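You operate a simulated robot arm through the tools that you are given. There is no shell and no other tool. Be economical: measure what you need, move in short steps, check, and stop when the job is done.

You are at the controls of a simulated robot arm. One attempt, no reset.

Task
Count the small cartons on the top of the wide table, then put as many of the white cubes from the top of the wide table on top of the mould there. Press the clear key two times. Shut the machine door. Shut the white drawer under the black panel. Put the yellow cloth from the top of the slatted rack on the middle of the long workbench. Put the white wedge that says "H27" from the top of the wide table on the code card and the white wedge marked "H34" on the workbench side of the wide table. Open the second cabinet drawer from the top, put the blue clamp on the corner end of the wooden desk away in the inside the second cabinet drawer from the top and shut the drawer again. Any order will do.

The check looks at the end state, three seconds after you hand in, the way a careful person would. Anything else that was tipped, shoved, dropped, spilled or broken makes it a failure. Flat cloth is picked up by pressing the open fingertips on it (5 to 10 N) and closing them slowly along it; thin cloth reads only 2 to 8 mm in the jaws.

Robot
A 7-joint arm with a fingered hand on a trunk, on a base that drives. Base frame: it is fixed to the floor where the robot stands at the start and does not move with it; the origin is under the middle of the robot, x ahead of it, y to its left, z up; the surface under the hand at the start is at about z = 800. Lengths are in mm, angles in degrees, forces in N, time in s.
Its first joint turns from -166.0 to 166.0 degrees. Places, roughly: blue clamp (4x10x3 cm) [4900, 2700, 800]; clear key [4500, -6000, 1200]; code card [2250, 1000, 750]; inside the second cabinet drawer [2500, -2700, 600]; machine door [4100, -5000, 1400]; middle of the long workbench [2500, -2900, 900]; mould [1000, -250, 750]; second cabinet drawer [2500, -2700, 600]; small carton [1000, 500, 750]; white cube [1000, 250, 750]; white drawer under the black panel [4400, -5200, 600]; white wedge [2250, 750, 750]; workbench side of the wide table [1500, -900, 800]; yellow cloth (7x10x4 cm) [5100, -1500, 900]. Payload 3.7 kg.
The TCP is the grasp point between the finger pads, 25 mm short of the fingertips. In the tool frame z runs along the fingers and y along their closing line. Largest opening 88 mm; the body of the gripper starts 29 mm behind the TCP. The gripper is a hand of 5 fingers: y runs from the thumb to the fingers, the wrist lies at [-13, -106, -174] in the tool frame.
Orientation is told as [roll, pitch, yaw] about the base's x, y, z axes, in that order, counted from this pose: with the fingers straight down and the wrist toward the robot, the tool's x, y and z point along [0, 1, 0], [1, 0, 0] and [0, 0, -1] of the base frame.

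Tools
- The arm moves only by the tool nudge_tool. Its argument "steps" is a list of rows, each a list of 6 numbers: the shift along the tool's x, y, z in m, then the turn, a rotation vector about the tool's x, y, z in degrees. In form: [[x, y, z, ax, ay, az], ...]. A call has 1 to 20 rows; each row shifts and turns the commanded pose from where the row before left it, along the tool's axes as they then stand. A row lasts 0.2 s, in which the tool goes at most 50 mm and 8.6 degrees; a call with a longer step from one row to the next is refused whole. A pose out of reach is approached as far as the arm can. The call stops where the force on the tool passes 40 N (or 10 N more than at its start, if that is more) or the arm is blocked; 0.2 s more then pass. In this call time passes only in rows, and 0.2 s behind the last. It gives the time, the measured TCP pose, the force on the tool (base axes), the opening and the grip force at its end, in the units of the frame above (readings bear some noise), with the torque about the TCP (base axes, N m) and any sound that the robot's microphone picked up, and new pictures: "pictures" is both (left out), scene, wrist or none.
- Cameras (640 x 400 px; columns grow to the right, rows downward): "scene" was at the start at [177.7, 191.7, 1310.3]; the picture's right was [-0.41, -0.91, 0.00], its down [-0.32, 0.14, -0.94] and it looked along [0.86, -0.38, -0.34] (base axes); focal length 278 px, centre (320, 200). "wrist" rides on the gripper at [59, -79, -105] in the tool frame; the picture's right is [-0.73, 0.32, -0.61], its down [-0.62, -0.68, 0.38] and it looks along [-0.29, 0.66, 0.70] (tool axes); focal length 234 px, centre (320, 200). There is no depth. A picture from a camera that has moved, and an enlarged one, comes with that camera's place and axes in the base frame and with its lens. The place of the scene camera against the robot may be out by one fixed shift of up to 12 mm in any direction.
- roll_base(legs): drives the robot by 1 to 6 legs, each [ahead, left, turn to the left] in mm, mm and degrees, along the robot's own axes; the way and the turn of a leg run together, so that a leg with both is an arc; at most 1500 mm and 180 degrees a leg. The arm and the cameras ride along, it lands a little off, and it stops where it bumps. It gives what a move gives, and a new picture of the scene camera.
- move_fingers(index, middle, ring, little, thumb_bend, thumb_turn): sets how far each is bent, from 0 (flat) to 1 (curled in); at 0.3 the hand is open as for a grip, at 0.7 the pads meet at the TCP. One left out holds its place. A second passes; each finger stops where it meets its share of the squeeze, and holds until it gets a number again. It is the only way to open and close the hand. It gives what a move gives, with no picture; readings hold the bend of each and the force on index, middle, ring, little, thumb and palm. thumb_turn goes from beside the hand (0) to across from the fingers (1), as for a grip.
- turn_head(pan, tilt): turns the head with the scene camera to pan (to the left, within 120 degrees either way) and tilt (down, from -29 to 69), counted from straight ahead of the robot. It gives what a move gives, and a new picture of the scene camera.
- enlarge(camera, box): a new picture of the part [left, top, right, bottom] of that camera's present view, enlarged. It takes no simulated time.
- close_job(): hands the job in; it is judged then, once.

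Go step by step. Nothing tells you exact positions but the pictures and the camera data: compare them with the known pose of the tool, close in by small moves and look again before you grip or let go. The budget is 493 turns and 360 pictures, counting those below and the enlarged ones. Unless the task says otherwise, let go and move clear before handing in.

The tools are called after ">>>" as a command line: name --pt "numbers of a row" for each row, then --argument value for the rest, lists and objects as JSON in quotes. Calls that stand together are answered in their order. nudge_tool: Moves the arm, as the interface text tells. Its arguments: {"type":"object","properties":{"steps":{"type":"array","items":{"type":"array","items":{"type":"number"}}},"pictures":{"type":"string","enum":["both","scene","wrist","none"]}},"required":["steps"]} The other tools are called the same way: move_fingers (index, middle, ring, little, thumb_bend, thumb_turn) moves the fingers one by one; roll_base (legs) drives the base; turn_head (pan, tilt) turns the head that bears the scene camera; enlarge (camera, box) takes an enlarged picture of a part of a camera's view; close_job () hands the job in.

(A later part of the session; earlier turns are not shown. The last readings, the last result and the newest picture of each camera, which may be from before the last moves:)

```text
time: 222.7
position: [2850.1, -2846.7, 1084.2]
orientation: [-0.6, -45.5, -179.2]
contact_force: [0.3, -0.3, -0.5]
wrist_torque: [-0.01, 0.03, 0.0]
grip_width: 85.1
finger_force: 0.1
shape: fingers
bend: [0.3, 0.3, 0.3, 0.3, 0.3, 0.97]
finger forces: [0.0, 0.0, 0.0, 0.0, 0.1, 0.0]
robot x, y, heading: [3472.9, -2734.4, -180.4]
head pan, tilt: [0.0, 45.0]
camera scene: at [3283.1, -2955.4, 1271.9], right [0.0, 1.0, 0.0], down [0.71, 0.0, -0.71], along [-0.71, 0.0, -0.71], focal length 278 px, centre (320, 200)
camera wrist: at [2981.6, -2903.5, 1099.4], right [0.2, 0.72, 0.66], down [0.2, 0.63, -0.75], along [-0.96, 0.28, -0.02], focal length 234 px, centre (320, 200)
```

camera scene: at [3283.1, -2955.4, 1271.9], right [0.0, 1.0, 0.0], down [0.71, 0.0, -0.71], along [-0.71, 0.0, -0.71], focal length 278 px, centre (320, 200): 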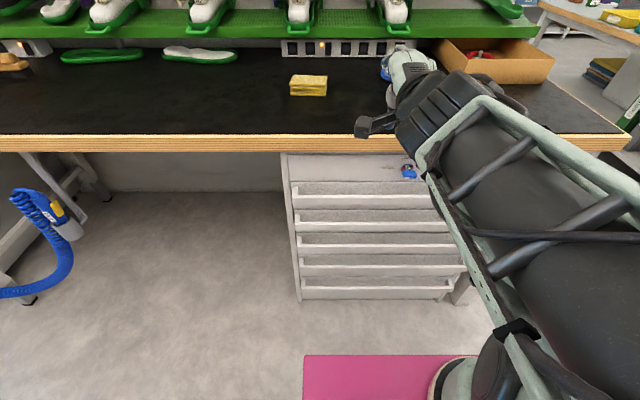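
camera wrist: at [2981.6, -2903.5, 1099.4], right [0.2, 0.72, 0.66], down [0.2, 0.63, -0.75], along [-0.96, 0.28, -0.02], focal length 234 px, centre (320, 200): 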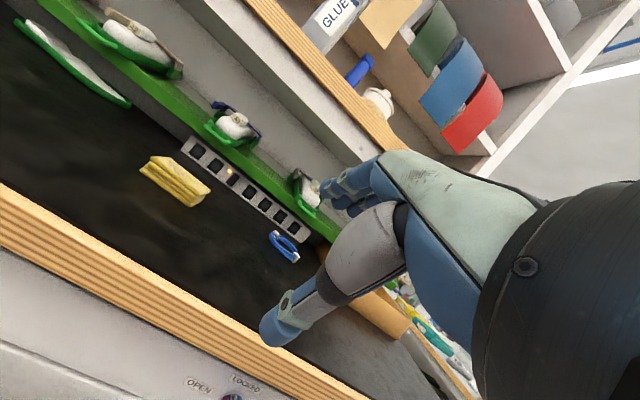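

Handle 2 triangulates to x≈2750, z≈648. Moving the hand down in front of it for a closer look.

>>> nudge_tool --pt "-0.012 -0.03 0.03 0 0 0" --pt "-0.012 -0.03 0.03 0 0 0" --pt "-0.012 -0.03 0.03 0 0 0" --pt "-0.012 -0.03 0.03 0 0 0" --pt "-0.012 -0.03 0.03 0 0 0" --pt "-0.012 -0.03 0.03 0 0 0" --pt "-0.012 -0.03 0.03 0 0 0" --pt "-0.012 -0.03 0.03 0 0 0" --pt "-0.012 -0.03 0.03 0 0 0"

```text
time: 223.8
position: [2844.2, -2922.5, 971.5]
orientation: [0.9, -45.2, -167.4]
contact_force: [0.8, 0.6, 0.5]
wrist_torque: [-0.02, 0.03, 0.01]
grip_width: 85.2
finger_force: 0.1
shape: fingers
bend: [0.3, 0.3, 0.3, 0.3, 0.3, 0.98]
finger forces: [0.0, 0.0, 0.0, 0.0, 0.0, 0.1]
out of reach, approached as far as the arm can: row 2, 3, 4, 5
robot x, y, heading: [3472.8, -2733.3, -180.1]
head pan, tilt: [0.0, 45.0]
stopped in row 5: the arm was blocked; the commanded pose is now the measured one
camera scene: at [3285.0, -2949.2, 1273.3], right [0.0, 1.0, -0.01], down [0.71, 0.0, -0.71], along [-0.71, 0.0, -0.71], focal length 278 px, centre (320, 200)
camera wrist: at [2984.4, -2948.3, 989.0], right [0.03, 0.76, 0.65], down [0.06, 0.65, -0.76], along [-1.0, 0.06, -0.03], focal length 234 px, centre (320, 200)
```

scene: 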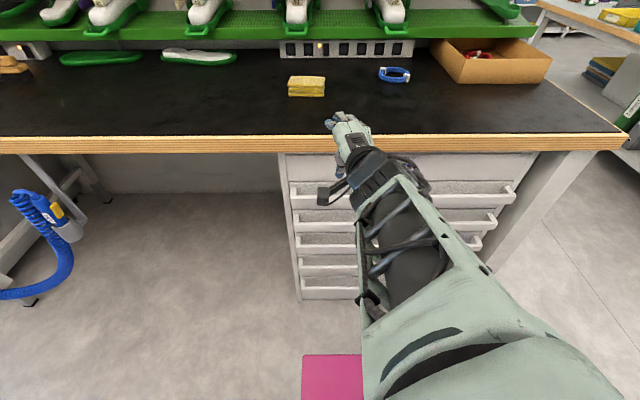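
wrist: 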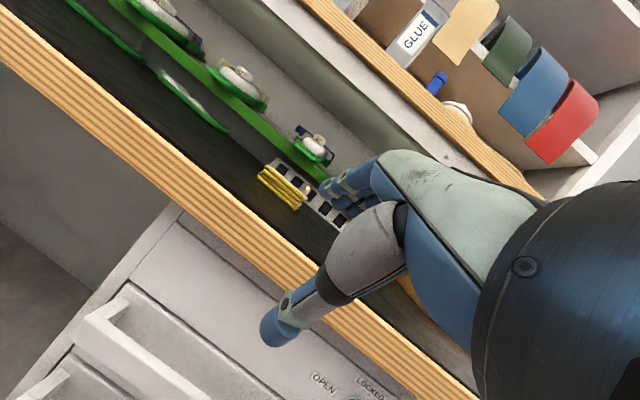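

The arm is too folded at this distance. I'll raise the hand, move the base back to x≈3620 and try again with the arm more extended.

>>> nudge_tool --pt "0 0.03 -0.03 0 0 0" --pt "0 0.03 -0.03 0 0 0" --pt "0 0.03 -0.03 0 0 0" --pictures "none"

>>> roll_base --legs '[[-170, -60, 0]]'

```text
time: 224.6
position: [2843.0, -2925.6, 1098.2]
orientation: [0.5, -45.1, -167.4]
contact_force: [0.5, 0.0, -0.1]
wrist_torque: [0.02, -0.01, 0.01]
grip_width: 84.9
finger_force: 0.0
shape: fingers
bend: [0.3, 0.3, 0.3, 0.3, 0.3, 0.98]
finger forces: [0.0, 0.0, 0.0, 0.1, 0.0, 0.1]
robot x, y, heading: [3472.6, -2733.1, -180.0]
head pan, tilt: [0.0, 45.0]
```

```text
time: 225.8
position: [2932.8, -2873.8, 1098.7]
orientation: [0.4, -45.1, -168.6]
contact_force: [0.4, 0.0, -0.7]
wrist_torque: [0.0, -0.01, 0.0]
grip_width: 85.2
finger_force: 0.0
shape: fingers
bend: [0.3, 0.3, 0.3, 0.3, 0.3, 0.98]
finger forces: [0.1, 0.0, 0.0, 0.1, 0.0, 0.0]
robot x, y, heading: [3564.2, -2697.0, 179.0]
head pan, tilt: [0.0, 45.0]
stopped in leg 1: the robot was blocked; the commanded pose is now the measured one
camera scene: at [3372.2, -2913.3, 1271.9], right [0.02, 1.0, 0.0], down [0.71, -0.01, -0.71], along [-0.71, 0.01, -0.71], focal length 278 px, centre (320, 200)
```

scene: 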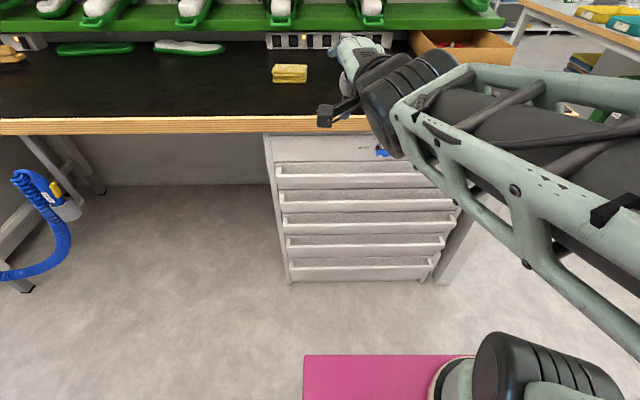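

The base bumped something behind. Looking back on both sides.

>>> turn_head --pan 120 --tilt 40

>>> turn_head --pan -120 --tilt 40

```text
time: 227.8
position: [2933.0, -2874.9, 1097.8]
orientation: [0.4, -45.2, -168.4]
contact_force: [-0.5, -0.3, 0.6]
wrist_torque: [0.0, 0.03, -0.02]
grip_width: 85.0
finger_force: 0.1
shape: fingers
bend: [0.3, 0.3, 0.3, 0.3, 0.3, 0.98]
finger forces: [0.0, 0.0, 0.1, 0.0, 0.0, 0.0]
robot x, y, heading: [3567.6, -2696.0, 179.0]
head pan, tilt: [120.0, 40.0]
camera scene: at [3494.6, -2989.3, 1279.1], right [-0.88, -0.48, 0.0], down [-0.31, 0.56, -0.77], along [0.37, -0.67, -0.64], focal length 278 px, centre (320, 200)
```

scene: 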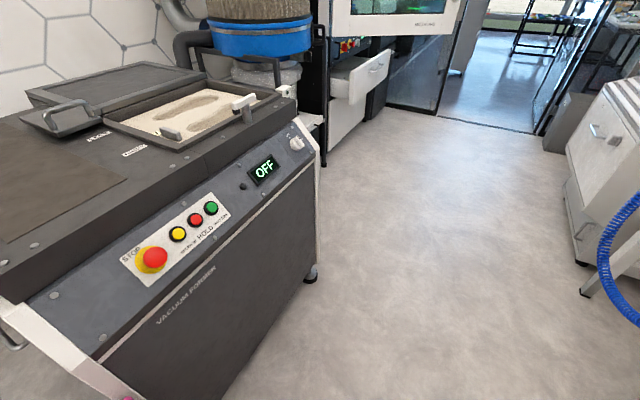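

```text
time: 231.2
position: [2932.1, -2875.3, 1098.7]
orientation: [0.4, -45.1, -168.5]
contact_force: [0.3, -0.4, 0.1]
wrist_torque: [0.02, 0.02, -0.03]
grip_width: 84.9
finger_force: 0.1
shape: fingers
bend: [0.3, 0.3, 0.3, 0.3, 0.3, 0.98]
finger forces: [0.0, 0.0, 0.0, 0.0, 0.0, 0.0]
robot x, y, heading: [3561.6, -2696.0, 178.9]
head pan, tilt: [-120.0, 40.0]
camera scene: at [3497.4, -2842.0, 1279.1], right [0.86, -0.52, 0.0], down [-0.33, -0.55, -0.77], along [0.4, 0.66, -0.64], focal length 278 px, centre (320, 200)
```

scene: 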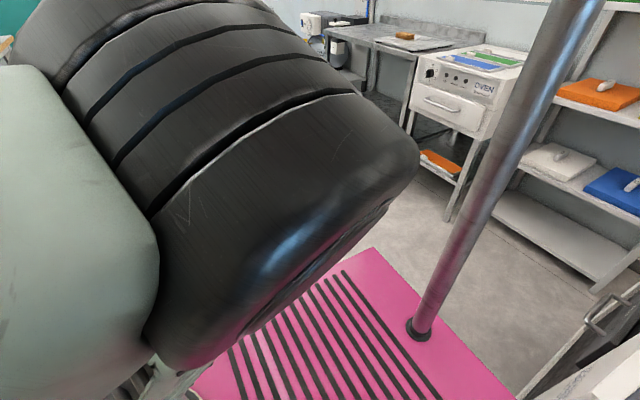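

The vacuum former's corner is right behind. I'll move 20 mm forward, slide right (+y) to clear it, then back to x≈3640.

>>> roll_base --legs '[[25, 0, 0], [0, -130, 1], [-100, 0, 0]]'

>>> turn_head --pan 5 --tilt 40

```text
time: 233.7
position: [3011.7, -2755.7, 1097.1]
orientation: [0.3, -45.1, -167.5]
contact_force: [-0.1, 0.8, 0.0]
wrist_torque: [-0.01, -0.03, 0.02]
grip_width: 84.9
finger_force: 0.0
shape: fingers
bend: [0.3, 0.3, 0.3, 0.3, 0.3, 0.98]
finger forces: [0.0, 0.1, 0.0, 0.0, 0.0, 0.0]
robot x, y, heading: [3639.5, -2565.5, 179.8]
head pan, tilt: [-120.0, 40.0]
camera scene: at [3576.3, -2712.1, 1279.1], right [0.87, -0.5, 0.0], down [-0.32, -0.56, -0.77], along [0.38, 0.66, -0.64], focal length 278 px, centre (320, 200)
```

scene: 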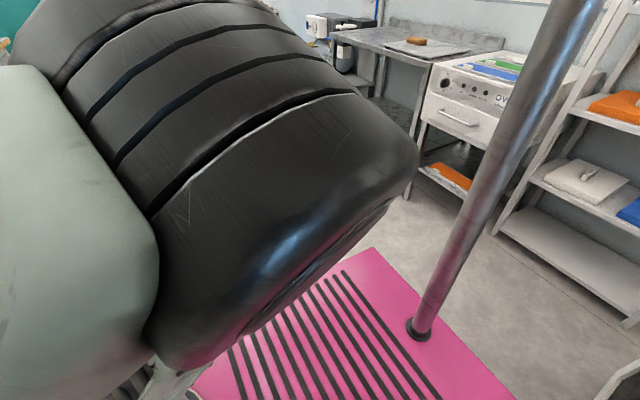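

```text
time: 235.7
position: [3011.8, -2754.7, 1097.9]
orientation: [0.3, -45.1, -167.4]
contact_force: [0.9, -0.2, -0.2]
wrist_torque: [0.02, 0.0, 0.01]
grip_width: 85.2
finger_force: 0.0
shape: fingers
bend: [0.3, 0.3, 0.3, 0.3, 0.3, 0.98]
finger forces: [0.0, 0.1, 0.1, 0.0, 0.0, 0.0]
robot x, y, heading: [3639.6, -2564.6, 180.1]
head pan, tilt: [5.0, 40.0]
camera scene: at [3449.1, -2793.1, 1279.1], right [-0.09, 1.0, 0.0], down [0.64, 0.06, -0.77], along [-0.76, -0.07, -0.64], focal length 278 px, centre (320, 200)
```

scene: 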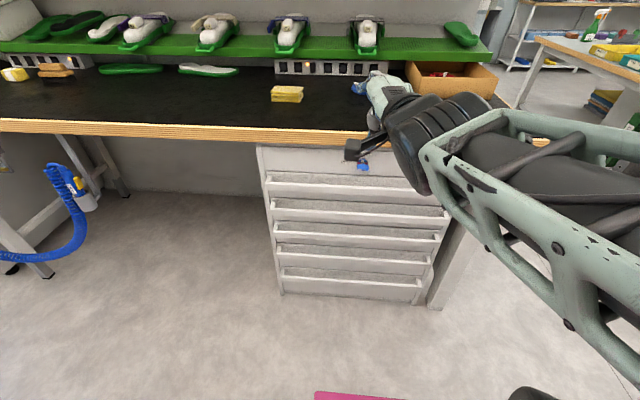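

Now lowering the hand in front of the drawers with the arm better extended.

>>> nudge_tool --pt "0 0 0 0 -4.4 4.4" --pt "0 0 0 0 -4.4 4.4" --pt "0 -0.0188 0.0389 0 0 0" --pt "0 -0.0188 0.0389 0 0 0" --pt "0 -0.0188 0.0389 0 0 0" --pt "0 -0.0188 0.0389 0 0 0" --pt "0 -0.0188 0.0389 0 0 0"

```text
time: 237.0
position: [3023.2, -2815.6, 972.9]
orientation: [2.8, -44.5, -170.6]
contact_force: [0.1, -1.0, -0.4]
wrist_torque: [0.01, -0.01, 0.01]
grip_width: 85.1
finger_force: 0.0
shape: fingers
bend: [0.3, 0.3, 0.3, 0.3, 0.3, 0.98]
finger forces: [0.0, 0.0, 0.1, 0.0, 0.0, 0.1]
robot x, y, heading: [3635.9, -2566.9, 179.9]
head pan, tilt: [5.0, 40.0]
stopped in row 6: the arm was blocked; the commanded pose is now the measured one
camera scene: at [3449.4, -2781.8, 1281.5], right [-0.09, 1.0, -0.01], down [0.64, 0.05, -0.77], along [-0.76, -0.08, -0.64], focal length 278 px, centre (320, 200)
camera wrist: at [3162.9, -2846.3, 993.5], right [0.05, 0.77, 0.63], down [0.09, 0.63, -0.77], along [-0.99, 0.09, -0.04], focal length 234 px, centre (320, 200)
```

scene: 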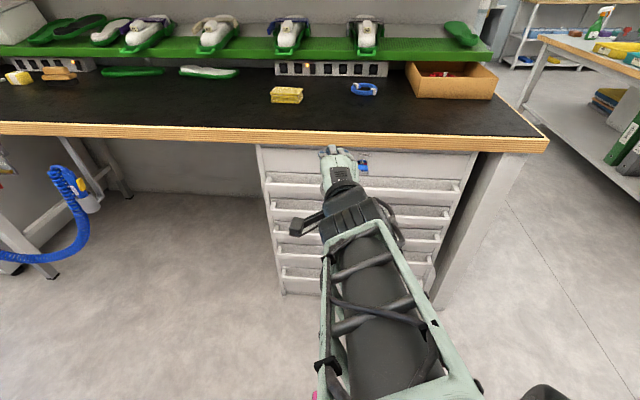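
wrist: 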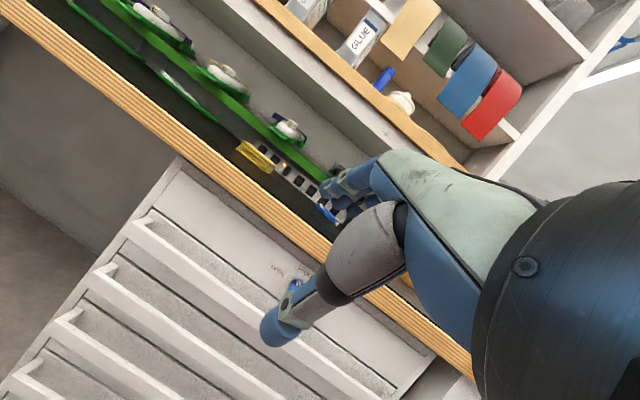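

The arm pressed against its own head mast because the target was left of the robot. I'll work to the right of centre: pull the handle near y≈-2530, straight ahead. First raising the hand.

>>> nudge_tool --pt "0 0.03 -0.03 0 0 0" --pt "0 0.03 -0.03 0 0 0" --pt "-0.045 0 0 0 0 0" --pt "-0.045 0 0 0 0 0" --pt "-0.045 0 0 0 0 0" --pt "-0.045 0 0 0 0 0" --pt "-0.045 0 0 0 0 0" --pt "-0.045 0 0 0 0 0" --pt "0 0 0 0 -3.3 3.3" --pt "0 0 0 0 -3.3 3.3" --pictures "scene"

```text
time: 239.2
position: [2968.0, -2557.2, 1051.5]
orientation: [1.8, -44.5, -179.6]
contact_force: [-0.4, -0.2, 0.0]
wrist_torque: [0.04, 0.0, -0.03]
grip_width: 85.1
finger_force: 0.0
shape: fingers
bend: [0.3, 0.3, 0.3, 0.3, 0.3, 0.98]
finger forces: [0.0, 0.1, 0.1, 0.1, 0.0, 0.1]
robot x, y, heading: [3639.4, -2564.5, 180.1]
head pan, tilt: [5.0, 40.0]
camera scene: at [3449.0, -2792.9, 1279.1], right [-0.09, 1.0, 0.0], down [0.64, 0.06, -0.77], along [-0.76, -0.07, -0.64], focal length 278 px, centre (320, 200)
```

scene: 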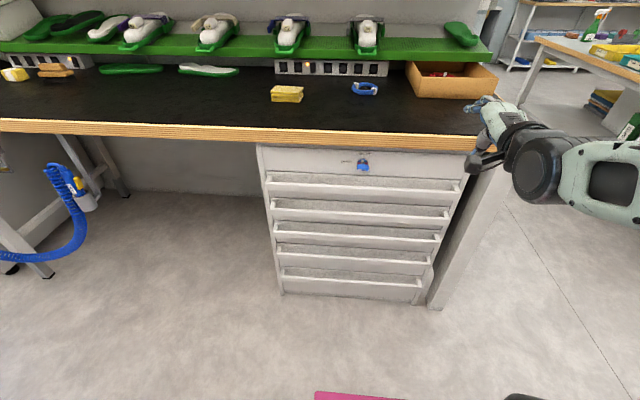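

>>> nudge_tool --pt "0 0.025 0.025 0 0 0" --pt "0 0.025 0.025 0 0 0" --pt "0 0.025 0.025 0 0 0" --pt "0 0.02 0.02 0 0 0" --pt "0 -0.03 0.03 0 0 0" --pt "0 -0.03 0.03 0 0 0" --pt "0 -0.03 0.03 0 0 0" --pt "0 -0.03 0.03 0 0 0" --pt "0 -0.03 0.03 0 0 0"

```text
time: 241.2
position: [2834.4, -2565.0, 836.8]
orientation: [1.8, -44.6, -179.5]
contact_force: [0.7, -0.7, -0.8]
wrist_torque: [-0.01, -0.02, 0.0]
grip_width: 85.2
finger_force: 0.1
shape: fingers
bend: [0.3, 0.3, 0.3, 0.3, 0.3, 0.98]
finger forces: [0.1, 0.1, 0.0, 0.0, 0.1, 0.0]
robot x, y, heading: [3638.0, -2564.2, 180.0]
head pan, tilt: [5.0, 40.0]
camera scene: at [3449.2, -2793.1, 1279.1], right [-0.09, 1.0, 0.0], down [0.64, 0.06, -0.77], along [-0.76, -0.07, -0.64], focal length 278 px, centre (320, 200)
camera wrist: at [2966.3, -2618.8, 856.6], right [0.17, 0.75, 0.64], down [0.2, 0.61, -0.76], along [-0.96, 0.26, -0.04], focal length 234 px, centre (320, 200)
```

scene: 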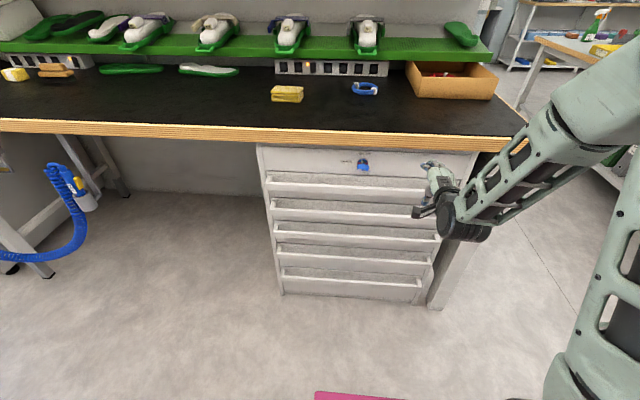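
wrist: 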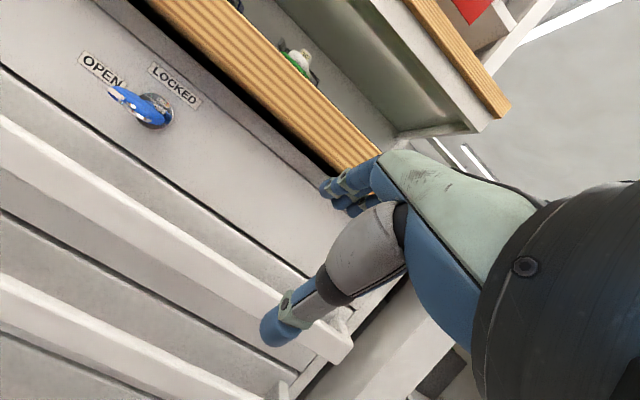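

The key is at OPEN, so the cabinet is unlocked. Continuing down to the second handle.

>>> nudge_tool --pt "0 -0.03 0.03 0 0 0" --pt "0 -0.03 0.03 0 0 0" --pt "0 -0.03 0.03 0 0 0" --pt "0 -0.01 0.01 0 0 0"

>>> enlarge --camera "scene" --box '[380, 140, 500, 260]'

```text
time: 242.2
position: [2836.5, -2569.3, 694.3]
orientation: [1.8, -44.6, -179.6]
contact_force: [0.2, 0.1, 0.5]
wrist_torque: [0.01, -0.01, -0.01]
grip_width: 85.3
finger_force: 0.0
shape: fingers
bend: [0.3, 0.3, 0.3, 0.3, 0.3, 0.98]
finger forces: [0.0, 0.0, 0.0, 0.0, 0.1, 0.0]
robot x, y, heading: [3641.9, -2564.2, 179.9]
head pan, tilt: [5.0, 40.0]
camera scene: at [3449.1, -2793.1, 1279.1], right [-0.09, 1.0, 0.0], down [0.64, 0.06, -0.77], along [-0.76, -0.07, -0.64], focal length 278 px, centre (320, 200)
camera wrist: at [2969.0, -2623.0, 714.1], right [0.17, 0.75, 0.64], down [0.2, 0.61, -0.77], along [-0.96, 0.26, -0.04], focal length 234 px, centre (320, 200)
```

scene: 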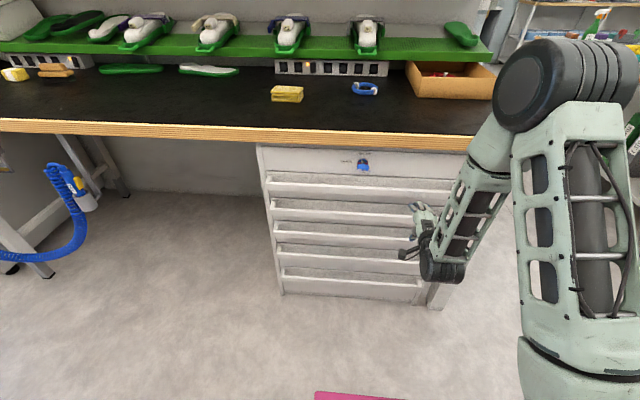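
wrist: 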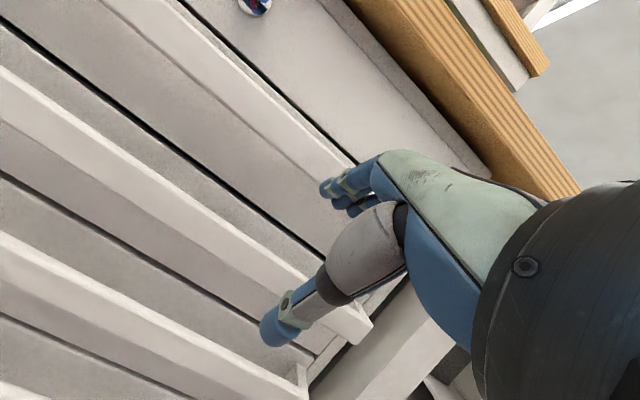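

```text
3.33 times, centred on (440, 200) of scene
camera zoom: at [3449.1, -2793.1, 1279.1], right [-0.09, 1.0, 0.0], down [0.64, 0.06, -0.77], along [-0.76, -0.07, -0.64], focal length 928 px, centre (-80, 200)
```

zoom: 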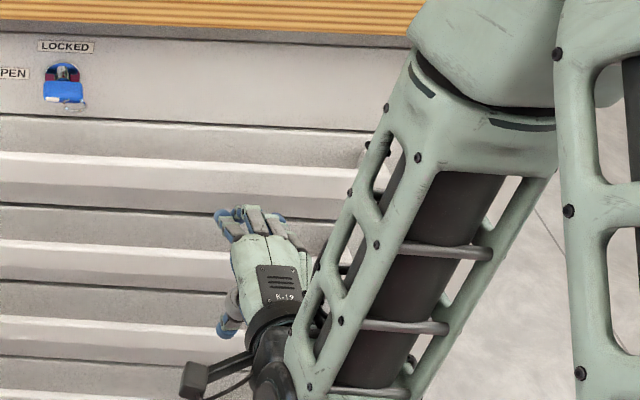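

Hand is level with the second handle (bar z≈620–648). Advancing diagonally so the fingers go over and behind the bar.

>>> nudge_tool --pt "0 0.008 0.03 0 0 0" --pt "0 0.004 0.025 0 0 0"

>>> enlarge --camera "scene" --box '[370, 160, 470, 250]'

>>> enlarge --camera "wrist" --box '[220, 120, 420, 380]'

```text
time: 242.8
position: [2788.6, -2571.0, 666.5]
orientation: [1.8, -44.6, -179.4]
contact_force: [1.4, 0.2, -0.5]
wrist_torque: [0.01, 0.05, 0.0]
grip_width: 85.2
finger_force: 0.5
shape: fingers
bend: [0.3, 0.31, 0.3, 0.3, 0.3, 0.98]
finger forces: [0.0, 1.3, 0.0, 0.0, 0.1, 0.1]
robot x, y, heading: [3640.3, -2566.0, 180.1]
head pan, tilt: [5.0, 40.0]
camera scene: at [3449.0, -2793.1, 1279.1], right [-0.09, 1.0, 0.0], down [0.64, 0.06, -0.77], along [-0.76, -0.07, -0.64], focal length 278 px, centre (320, 200)
camera wrist: at [2920.5, -2624.6, 684.9], right [0.17, 0.75, 0.64], down [0.2, 0.61, -0.77], along [-0.96, 0.26, -0.04], focal length 234 px, centre (320, 200)
```

scene: 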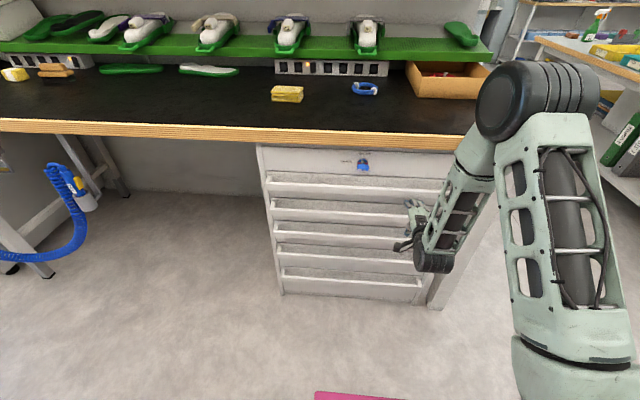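
wrist: 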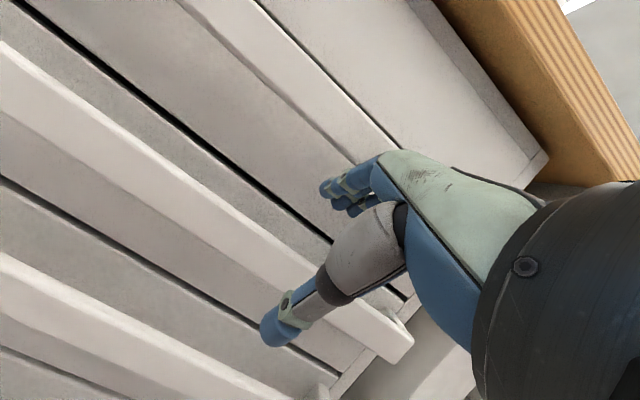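

```text
4.44 times, centred on (420, 205) of scene
camera zoom: at [3449.0, -2793.1, 1279.1], right [-0.09, 1.0, 0.0], down [0.64, 0.06, -0.77], along [-0.76, -0.07, -0.64], focal length 1238 px, centre (-124, 178)
```

zoom: 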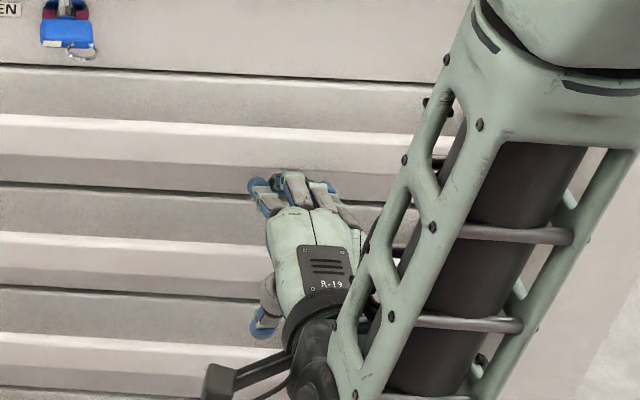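

```text
1.54 times, centred on (320, 250) of wrist
camera zoom: at [2920.5, -2624.6, 684.9], right [0.17, 0.75, 0.64], down [0.2, 0.61, -0.77], along [-0.96, 0.26, -0.04], focal length 360 px, centre (320, 123)
```

zoom: 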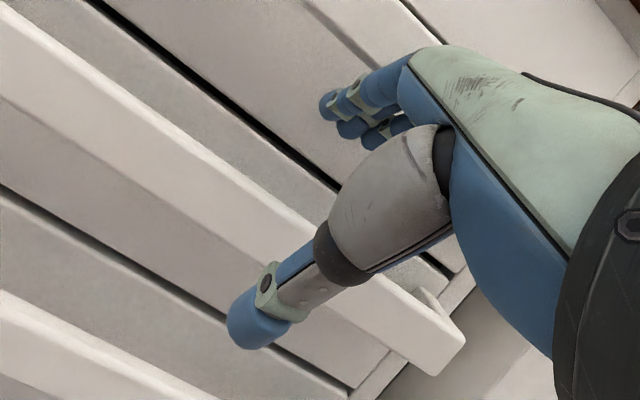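

The fingertips just touch the drawer face and the bar lies between thumb and fingers but a bit lower. Shifting down ~22 mm, then closing.

>>> nudge_tool --pt "0 -0.016 0.016 0 0 0" --pictures "none"

>>> move_fingers --index 0.75 --middle 0.75 --ring 0.75 --little 0.75 --thumb_bend 0.7

>>> enlarge --camera "wrist" --box '[220, 120, 420, 380]'

```text
time: 243.2
position: [2788.5, -2571.3, 641.9]
orientation: [1.8, -44.5, -179.5]
contact_force: [0.1, -0.9, 0.0]
wrist_torque: [-0.03, -0.01, -0.04]
grip_width: 85.0
finger_force: 0.1
shape: fingers
bend: [0.3, 0.3, 0.3, 0.3, 0.3, 0.98]
finger forces: [0.1, 0.0, 0.1, 0.0, 0.0, 0.0]
robot x, y, heading: [3641.0, -2568.5, 179.8]
head pan, tilt: [5.0, 40.0]
```

```text
time: 244.2
position: [2789.0, -2571.9, 643.3]
orientation: [1.7, -44.6, -179.5]
contact_force: [0.7, -1.0, 0.7]
wrist_torque: [0.01, 0.05, 0.01]
grip_width: 0.4
finger_force: 0.0
shape: fingers
bend: [0.74, 0.75, 0.75, 0.75, 0.68, 0.97]
finger forces: [0.1, 0.0, 0.0, 0.1, 0.1, 0.0]
robot x, y, heading: [3641.5, -2570.6, 180.2]
head pan, tilt: [5.0, 40.0]
```

```text
1.54 times, centred on (320, 250) of wrist
camera zoom: at [2920.9, -2625.5, 661.8], right [0.17, 0.75, 0.64], down [0.2, 0.61, -0.77], along [-0.96, 0.26, -0.04], focal length 360 px, centre (320, 123)
```

zoom: 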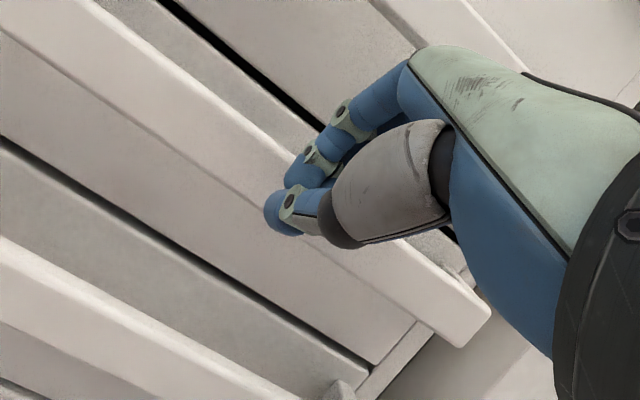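

The hand closed in front of the bar without touching it. I'll probe forward with the closed fingertips to find the bar's front face.

>>> nudge_tool --pt "0 0.0035 0.0035 0 0 0" --pt "0 0.0035 0.0035 0 0 0" --pt "0 0.0035 0.0035 0 0 0" --pictures "none"

```text
time: 245.0
position: [2773.9, -2572.6, 642.5]
orientation: [1.8, -44.5, -179.6]
contact_force: [-0.7, 0.6, 0.0]
wrist_torque: [-0.01, -0.02, 0.0]
grip_width: 0.4
finger_force: 0.0
shape: fingers
bend: [0.74, 0.75, 0.75, 0.75, 0.68, 0.97]
finger forces: [0.0, 0.0, 0.0, 0.0, 0.0, 0.1]
robot x, y, heading: [3640.9, -2567.1, 180.1]
head pan, tilt: [5.0, 40.0]
```

>>> nudge_tool --pt "0 0.0035 0.0035 0 0 0" --pt "0 0.0035 0.0035 0 0 0" --pt "0 0.0035 0.0035 0 0 0" --pt "0 0.0035 0.0035 0 0 0" --pictures "wrist"

```text
time: 245.9
position: [2761.6, -2572.8, 643.0]
orientation: [1.8, -44.6, -179.4]
contact_force: [24.4, 1.0, 14.7]
wrist_torque: [0.07, -0.2, -0.04]
grip_width: 0.1
finger_force: 17.8
shape: fingers
bend: [0.76, 0.77, 0.76, 0.75, 0.65, 0.97]
finger forces: [13.4, 8.9, 3.6, 0.0, 9.6, 0.0]
robot x, y, heading: [3641.1, -2566.3, 179.8]
head pan, tilt: [5.0, 40.0]
stopped in row 4: the force on the tool passed its limit at 45 N (the readings are from after the stop); the commanded pose is now the measured one
camera wrist: at [2893.4, -2626.2, 663.1], right [0.17, 0.75, 0.64], down [0.2, 0.61, -0.77], along [-0.97, 0.26, -0.04], focal length 234 px, centre (320, 200)
```

wrist: 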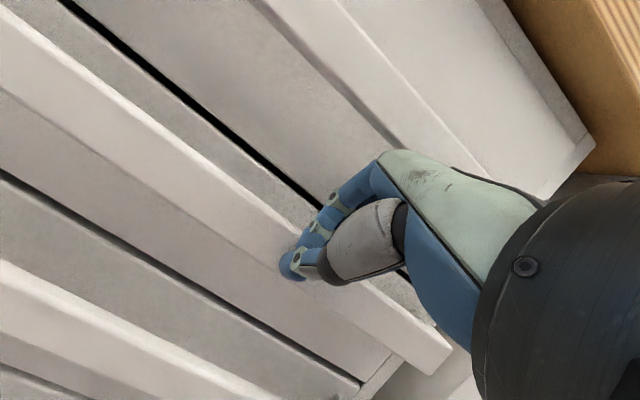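

Bar front face is at x≈2742, z≈610–636. Backing off, opening, then going over the bar and down behind it.

>>> nudge_tool --pt "0 -0.018 -0.018 0 0 0" --pt "0 0.011 -0.011 0 0 0" --pictures "none"

>>> move_fingers --index 0.38 --middle 0.38 --ring 0.38 --little 0.38 --thumb_bend 0.3

>>> nudge_tool --pt "0 0.01 0.01 0 0 0" --pt "0 0.011 0.011 0 0 0" --pictures "wrist"

```text
time: 246.5
position: [2786.0, -2572.4, 658.2]
orientation: [1.8, -44.6, -179.3]
contact_force: [-0.4, -0.7, -0.4]
wrist_torque: [-0.01, 0.01, -0.01]
grip_width: 0.0
finger_force: 0.1
shape: fingers
bend: [0.75, 0.75, 0.75, 0.75, 0.67, 0.97]
finger forces: [0.0, 0.0, 0.1, 0.0, 0.0, 0.1]
robot x, y, heading: [3638.8, -2564.6, 179.9]
head pan, tilt: [5.0, 40.0]
```

```text
time: 247.5
position: [2784.9, -2572.2, 657.8]
orientation: [1.8, -44.6, -179.4]
contact_force: [0.5, 0.3, -0.4]
wrist_torque: [0.01, 0.01, 0.02]
grip_width: 76.1
finger_force: 0.2
shape: fingers
bend: [0.38, 0.38, 0.38, 0.38, 0.3, 0.97]
finger forces: [0.0, 0.1, 0.0, 0.1, 0.0, 0.1]
robot x, y, heading: [3641.8, -2566.8, 179.8]
head pan, tilt: [5.0, 40.0]
```

```text
time: 248.1
position: [2756.4, -2573.4, 658.8]
orientation: [1.8, -44.5, -179.3]
contact_force: [25.1, 0.2, 4.2]
wrist_torque: [0.04, 0.68, -0.11]
grip_width: 70.2
finger_force: 13.2
shape: fingers
bend: [0.43, 0.41, 0.4, 0.38, 0.3, 0.97]
finger forces: [11.1, 9.4, 6.1, 0.0, 0.0, 0.0]
robot x, y, heading: [3640.6, -2567.2, 180.0]
head pan, tilt: [5.0, 40.0]
camera wrist: at [2888.5, -2625.9, 678.1], right [0.17, 0.75, 0.64], down [0.2, 0.61, -0.76], along [-0.97, 0.26, -0.04], focal length 234 px, centre (320, 200)
```

wrist: 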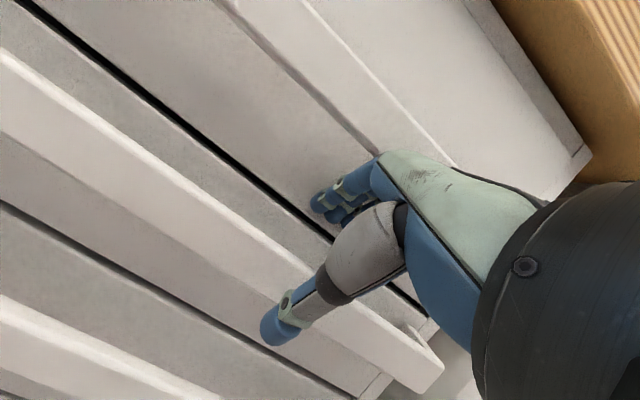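

Fingertips are at the drawer face above the bar. Sliding down behind the bar and closing.

>>> nudge_tool --pt "0 -0.005 -0.005 0 0 0" --pt "0 -0.008 0.008 0 0 0" --pt "0 -0.008 0.008 0 0 0" --pictures "none"

>>> move_fingers --index 0.7 --middle 0.7 --ring 0.7 --little 0.7 --thumb_bend 0.6

>>> enlarge --camera "wrist" --box '[220, 120, 420, 380]'

```text
time: 248.9
position: [2762.4, -2573.9, 636.5]
orientation: [1.9, -44.5, -179.5]
contact_force: [-0.4, 0.5, -0.1]
wrist_torque: [0.01, 0.03, 0.0]
grip_width: 76.0
finger_force: 0.1
shape: fingers
bend: [0.38, 0.38, 0.38, 0.38, 0.3, 0.97]
finger forces: [0.0, 0.0, 0.0, 0.0, 0.0, 0.0]
robot x, y, heading: [3643.8, -2566.2, 179.9]
head pan, tilt: [5.0, 40.0]
```

```text
time: 249.9
position: [2761.8, -2574.0, 637.6]
orientation: [1.7, -44.7, -179.5]
contact_force: [-4.8, 1.0, 15.2]
wrist_torque: [0.36, 0.2, 0.0]
grip_width: 17.1
finger_force: 9.9
shape: fingers
bend: [0.64, 0.67, 0.66, 0.69, 0.58, 0.97]
finger forces: [4.7, 2.2, 3.4, 8.6, 2.1, 0.0]
robot x, y, heading: [3641.9, -2562.6, 179.9]
head pan, tilt: [5.0, 40.0]
```

```text
1.54 times, centred on (320, 250) of wrist
camera zoom: at [2894.2, -2626.9, 655.5], right [0.17, 0.75, 0.64], down [0.2, 0.61, -0.77], along [-0.97, 0.26, -0.04], focal length 360 px, centre (320, 123)
```

zoom: 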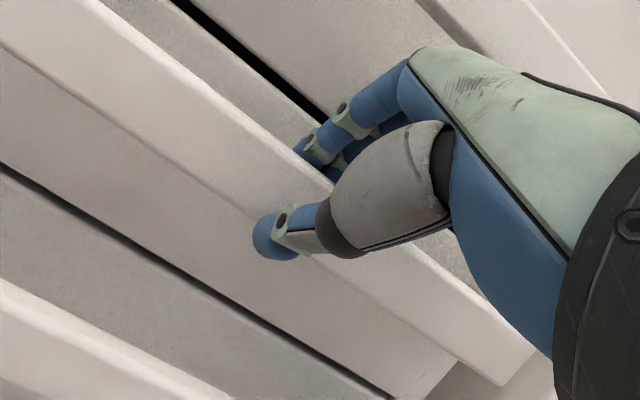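

Fingers are hooked over the bar with the thumb in front. Pulling by driving the base back a little.

>>> roll_base --legs '[[-60, 0, 0]]'

>>> enlarge --camera "scene" --box '[240, 130, 500, 310]'

```text
time: 250.9
position: [2823.4, -2573.4, 636.5]
orientation: [1.8, -44.7, -179.4]
contact_force: [-3.0, 1.1, 11.4]
wrist_torque: [0.2, -0.01, 0.05]
grip_width: 17.1
finger_force: 9.0
shape: fingers
bend: [0.65, 0.68, 0.67, 0.69, 0.58, 0.97]
finger forces: [4.0, 1.8, 2.8, 5.0, 5.1, 0.1]
robot x, y, heading: [3703.6, -2563.3, 180.0]
head pan, tilt: [5.0, 40.0]
camera scene: at [3510.6, -2793.1, 1279.2], right [-0.09, 1.0, 0.0], down [0.64, 0.06, -0.77], along [-0.76, -0.07, -0.64], focal length 278 px, centre (320, 200)
```

scene: 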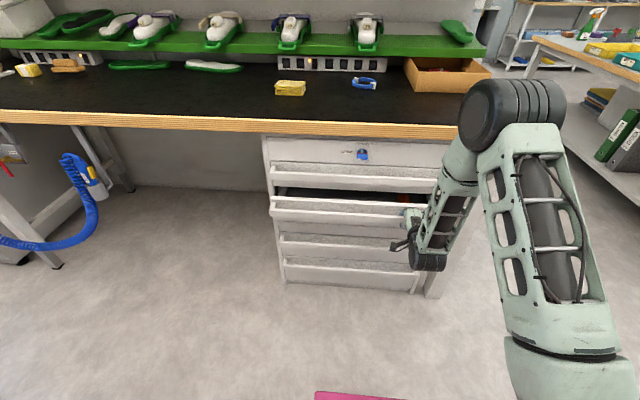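

```text
2.22 times, centred on (370, 220) of scene
camera zoom: at [3510.6, -2793.1, 1279.2], right [-0.09, 1.0, 0.0], down [0.64, 0.06, -0.77], along [-0.76, -0.07, -0.64], focal length 619 px, centre (209, 156)
```

zoom: 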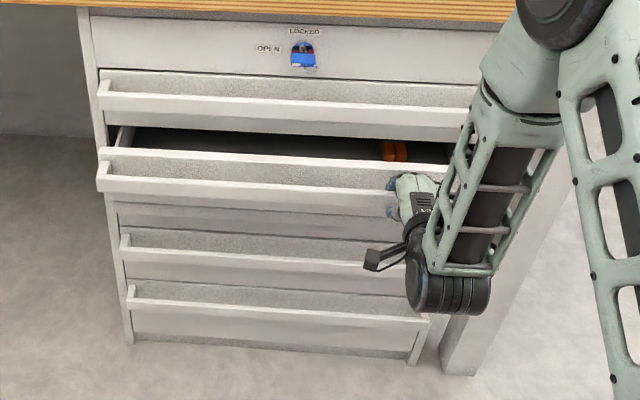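

The second drawer is opening. Pulling further.

>>> roll_base --legs '[[-120, 0, 0], [-100, 0, 0]]'

>>> enlarge --camera "scene" --box '[240, 130, 500, 310]'

```text
time: 252.9
position: [3044.4, -2573.6, 636.6]
orientation: [1.7, -44.5, -179.5]
contact_force: [-2.0, 3.1, 8.9]
wrist_torque: [0.2, -0.02, 0.02]
grip_width: 17.5
finger_force: 9.2
shape: fingers
bend: [0.66, 0.68, 0.67, 0.69, 0.57, 0.97]
finger forces: [3.7, 1.7, 2.6, 5.0, 5.0, 0.1]
robot x, y, heading: [3918.6, -2564.0, 180.0]
head pan, tilt: [5.0, 40.0]
camera scene: at [3731.0, -2793.2, 1279.2], right [-0.09, 1.0, 0.0], down [0.64, 0.06, -0.77], along [-0.76, -0.07, -0.64], focal length 278 px, centre (320, 200)
```

scene: 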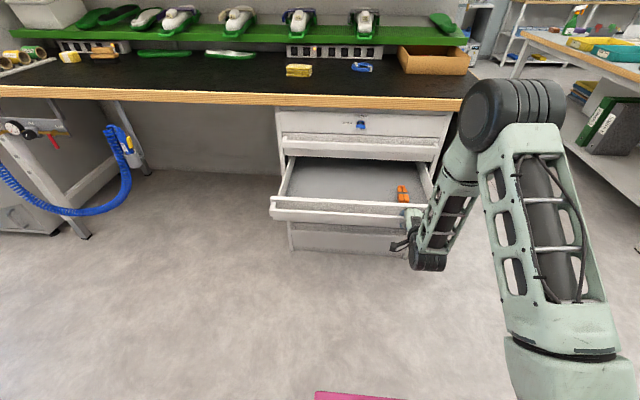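

```text
2.22 times, centred on (370, 220) of scene
camera zoom: at [3731.0, -2793.2, 1279.2], right [-0.09, 1.0, 0.0], down [0.64, 0.06, -0.77], along [-0.76, -0.07, -0.64], focal length 619 px, centre (209, 156)
```

zoom: 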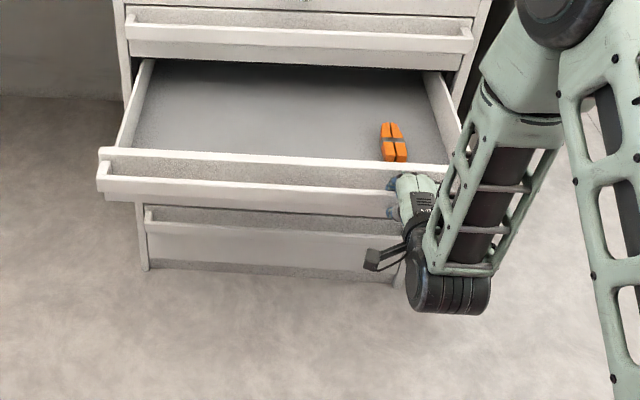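

Drawer is 280 mm open (an orange tool inside it). Releasing the handle and withdrawing upwards.

>>> move_fingers --index 0.35 --middle 0.35 --ring 0.35 --little 0.35 --thumb_bend 0.3

>>> nudge_tool --pt "0 0.016 -0.016 0 0 0" --pt "0 0.03 -0.03 0 0 0" --pt "0 0.01 -0.04 0 0 0" --pt "0 0.01 -0.04 0 0 0" --pt "0 0.03 -0.03 0 0 0" --pt "0 0.03 -0.03 0 0 0" --pt "0 0.03 -0.03 0 0 0" --pt "0 0.03 -0.03 0 0 0" --pt "0 0.03 -0.03 0 0 0" --pt "0 0.03 -0.03 0 0 0" --pt "0 0.03 -0.03 0 0 0" --pictures "scene"

```text
time: 253.9
position: [3043.6, -2573.1, 635.6]
orientation: [1.8, -44.7, -179.5]
contact_force: [1.0, -0.3, -0.4]
wrist_torque: [-0.03, -0.02, 0.02]
grip_width: 79.2
finger_force: 0.7
shape: fingers
bend: [0.35, 0.36, 0.35, 0.35, 0.3, 0.97]
finger forces: [0.1, 1.0, 0.0, 0.0, 0.1, 0.0]
robot x, y, heading: [3925.2, -2568.6, 179.8]
head pan, tilt: [5.0, 40.0]
```

```text
time: 256.3
position: [3083.4, -2562.5, 1069.1]
orientation: [1.8, -44.7, -179.5]
contact_force: [-0.2, 0.1, -0.1]
wrist_torque: [-0.01, -0.03, -0.02]
grip_width: 79.3
finger_force: 0.2
shape: fingers
bend: [0.35, 0.35, 0.35, 0.35, 0.3, 0.97]
finger forces: [0.0, 0.1, 0.0, 0.0, 0.1, 0.0]
robot x, y, heading: [3922.7, -2565.7, 180.0]
head pan, tilt: [5.0, 40.0]
camera scene: at [3730.7, -2793.3, 1279.1], right [-0.09, 1.0, 0.0], down [0.64, 0.06, -0.77], along [-0.76, -0.07, -0.64], focal length 278 px, centre (320, 200)
```

scene: 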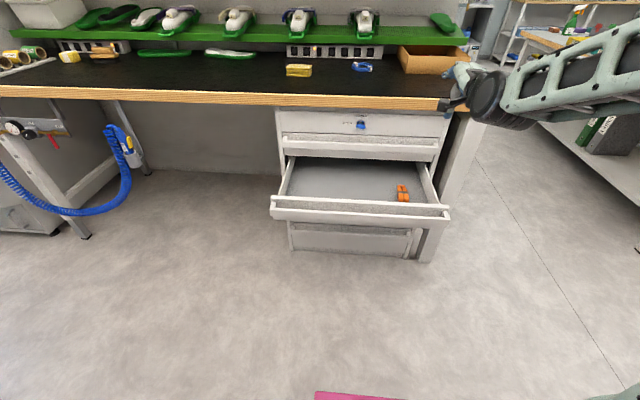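

The drawer stays open. Returning the hand to vertical, tucking, and driving toward the wooden desk for the clamp.

>>> nudge_tool --pt "0 0 0 8 0 0" --pt "0 0 0 8 0 0" --pt "0 0 0 8 0 0" --pt "0 0 0 8 0 0" --pt "0 0 0 8 0 0" --pt "0 0 0 4.6 0 0" --pt "0 -0.045 -0.02 0 0 0" --pt "0 -0.045 -0.02 0 0 0" --pt "0 -0.045 -0.02 0 0 0" --pt "0 -0.045 -0.02 0 0 0" --pictures "none"

>>> roll_base --legs '[[0, 0, -90], [1500, 0, 0], [1500, 0, 0], [500, 0, 0]]'

>>> turn_head --pan -15 --tilt 20

```text
time: 258.5
position: [3263.9, -2552.7, 1152.9]
orientation: [1.3, 0.0, -178.2]
contact_force: [-0.1, 0.0, 0.8]
wrist_torque: [0.0, 0.01, 0.06]
grip_width: 79.1
finger_force: 0.1
shape: fingers
bend: [0.35, 0.35, 0.35, 0.35, 0.3, 0.98]
finger forces: [0.0, 0.0, 0.1, 0.1, 0.0, 0.0]
out of reach, approached as far as the arm can: row 2
robot x, y, heading: [3921.6, -2569.3, 179.8]
head pan, tilt: [5.0, 40.0]
```

```text
time: 260.9
position: [3432.2, -2109.5, 1150.9]
orientation: [1.4, 0.0, 146.5]
contact_force: [-0.1, 0.3, 1.4]
wrist_torque: [0.02, 0.02, -0.02]
grip_width: 79.3
finger_force: 0.0
shape: fingers
bend: [0.35, 0.35, 0.35, 0.35, 0.3, 0.98]
finger forces: [0.0, 0.1, 0.0, 0.1, 0.0, 0.0]
robot x, y, heading: [3965.1, -2504.6, 144.6]
head pan, tilt: [5.0, 40.0]
stopped in leg 1: the robot was blocked; the commanded pose is now the measured one
camera scene: at [3669.2, -2579.6, 1279.1], right [0.51, 0.86, 0.0], down [0.55, -0.33, -0.77], along [-0.66, 0.39, -0.64], focal length 278 px, centre (320, 200)
```

scene: 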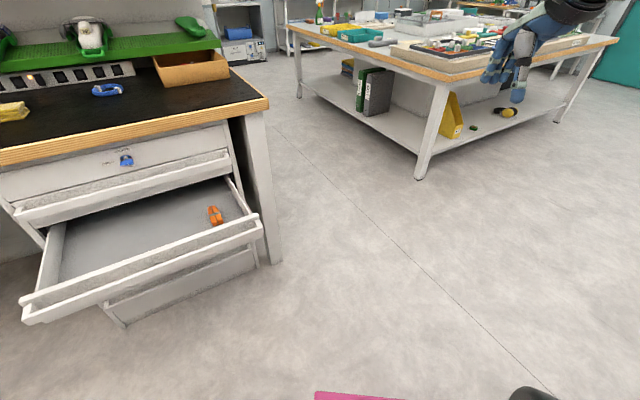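

```text
time: 261.7
position: [3431.2, -2110.7, 1153.4]
orientation: [1.3, 0.0, 146.5]
contact_force: [0.6, 0.2, -0.8]
wrist_torque: [-0.02, 0.01, 0.01]
grip_width: 79.4
finger_force: 0.1
shape: fingers
bend: [0.35, 0.35, 0.35, 0.35, 0.3, 0.98]
finger forces: [0.0, 0.0, 0.0, 0.0, 0.1, 0.0]
robot x, y, heading: [3961.5, -2503.0, 144.7]
head pan, tilt: [-15.0, 20.0]
camera scene: at [3683.1, -2550.9, 1310.5], right [0.77, 0.64, 0.0], down [0.22, -0.26, -0.94], along [-0.6, 0.72, -0.34], focal length 278 px, centre (320, 200)
```

scene: 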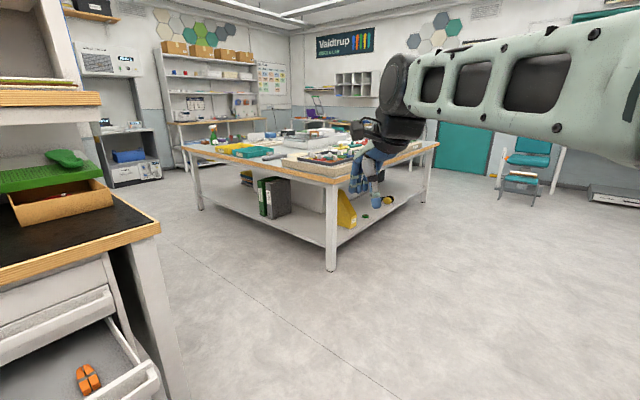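

The base's rear corner touched the former while turning. Moving clear first, then turning and driving north.

>>> roll_base --legs '[[150, -300, 0], [0, 0, -55], [1500, 0, 0], [1500, 0, 0]]'

>>> turn_head --pan -15 --tilt 20

```text
time: 280.3
position: [3956.8, 1463.4, 1151.8]
orientation: [1.3, 0.1, 93.8]
contact_force: [0.7, -0.3, 1.1]
wrist_torque: [0.0, 0.02, 0.01]
grip_width: 79.3
finger_force: 0.0
shape: fingers
bend: [0.35, 0.35, 0.35, 0.35, 0.3, 0.98]
finger forces: [0.1, 0.0, 0.1, 0.0, 0.1, 0.0]
robot x, y, heading: [3965.3, 803.9, 91.8]
head pan, tilt: [-15.0, 20.0]
camera scene: at [3751.9, 992.9, 1310.5], right [0.97, -0.23, 0.0], down [-0.08, -0.33, -0.94], along [0.21, 0.92, -0.34], focal length 278 px, centre (320, 200)
```

scene: 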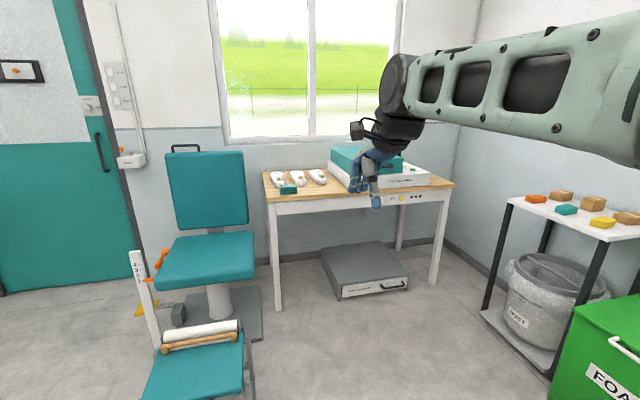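

```text
time: 280.9
position: [3957.4, 1464.0, 1152.3]
orientation: [1.3, 0.0, 93.8]
contact_force: [-0.2, -0.1, 0.2]
wrist_torque: [-0.01, 0.01, -0.02]
grip_width: 79.1
finger_force: 0.1
shape: fingers
bend: [0.35, 0.35, 0.35, 0.35, 0.3, 0.98]
finger forces: [0.1, 0.0, 0.1, 0.1, 0.1, 0.0]
robot x, y, heading: [3968.1, 810.9, 91.8]
head pan, tilt: [-15.0, 20.0]
camera scene: at [3751.9, 992.9, 1310.5], right [0.97, -0.23, 0.0], down [-0.08, -0.33, -0.94], along [0.21, 0.92, -0.34], focal length 278 px, centre (320, 200)
```

scene: 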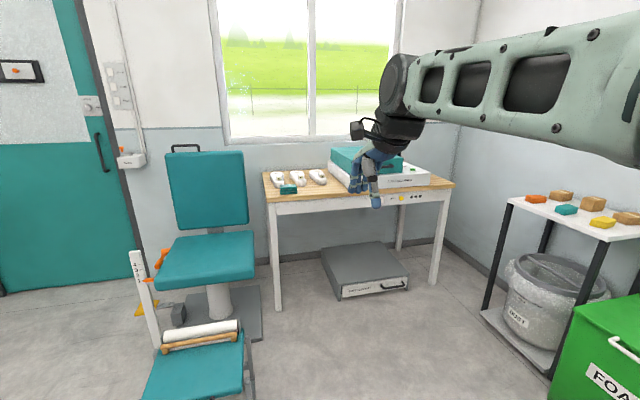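

The wooden desk stands by the window; its right (corner) end is near x≈4900. Driving there.

>>> roll_base --legs '[[0, -730, -1.8], [1150, 0, 0]]'

>>> turn_head --pan -10 --tilt 40

```text
time: 284.6
position: [4667.6, 1473.6, 1152.3]
orientation: [1.2, 0.0, 91.7]
contact_force: [0.1, -0.6, 1.1]
wrist_torque: [0.01, 0.0, 0.03]
grip_width: 79.2
finger_force: 0.1
shape: fingers
bend: [0.35, 0.35, 0.35, 0.35, 0.3, 0.98]
finger forces: [0.0, 0.1, 0.0, 0.0, 0.1, 0.0]
robot x, y, heading: [4655.3, 813.7, 89.9]
head pan, tilt: [-15.0, 20.0]
stopped in leg 1: the robot was blocked; the commanded pose is now the measured one
camera scene: at [4447.3, 1008.7, 1310.5], right [0.97, -0.26, 0.0], down [-0.09, -0.33, -0.94], along [0.24, 0.91, -0.34], focal length 278 px, centre (320, 200)
```

scene: 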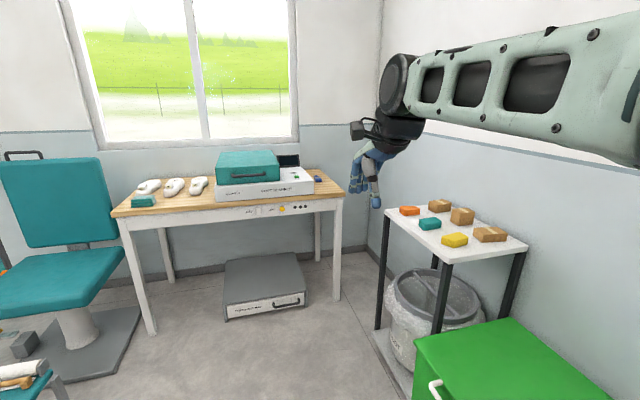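

```text
time: 285.5
position: [4668.0, 1472.6, 1153.0]
orientation: [1.3, -0.1, 91.8]
contact_force: [-0.8, -0.5, -0.4]
wrist_torque: [0.0, -0.01, 0.0]
grip_width: 79.3
finger_force: 0.1
shape: fingers
bend: [0.35, 0.35, 0.35, 0.35, 0.3, 0.98]
finger forces: [0.1, 0.0, 0.1, 0.0, 0.0, 0.1]
robot x, y, heading: [4658.7, 813.5, 90.1]
head pan, tilt: [-10.0, 40.0]
camera scene: at [4438.0, 1002.6, 1279.2], right [0.98, -0.17, 0.0], down [-0.11, -0.63, -0.77], along [0.13, 0.75, -0.64], focal length 278 px, centre (320, 200)
```

scene: 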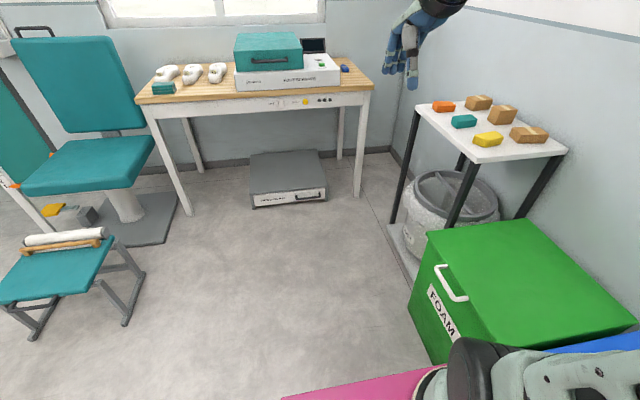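

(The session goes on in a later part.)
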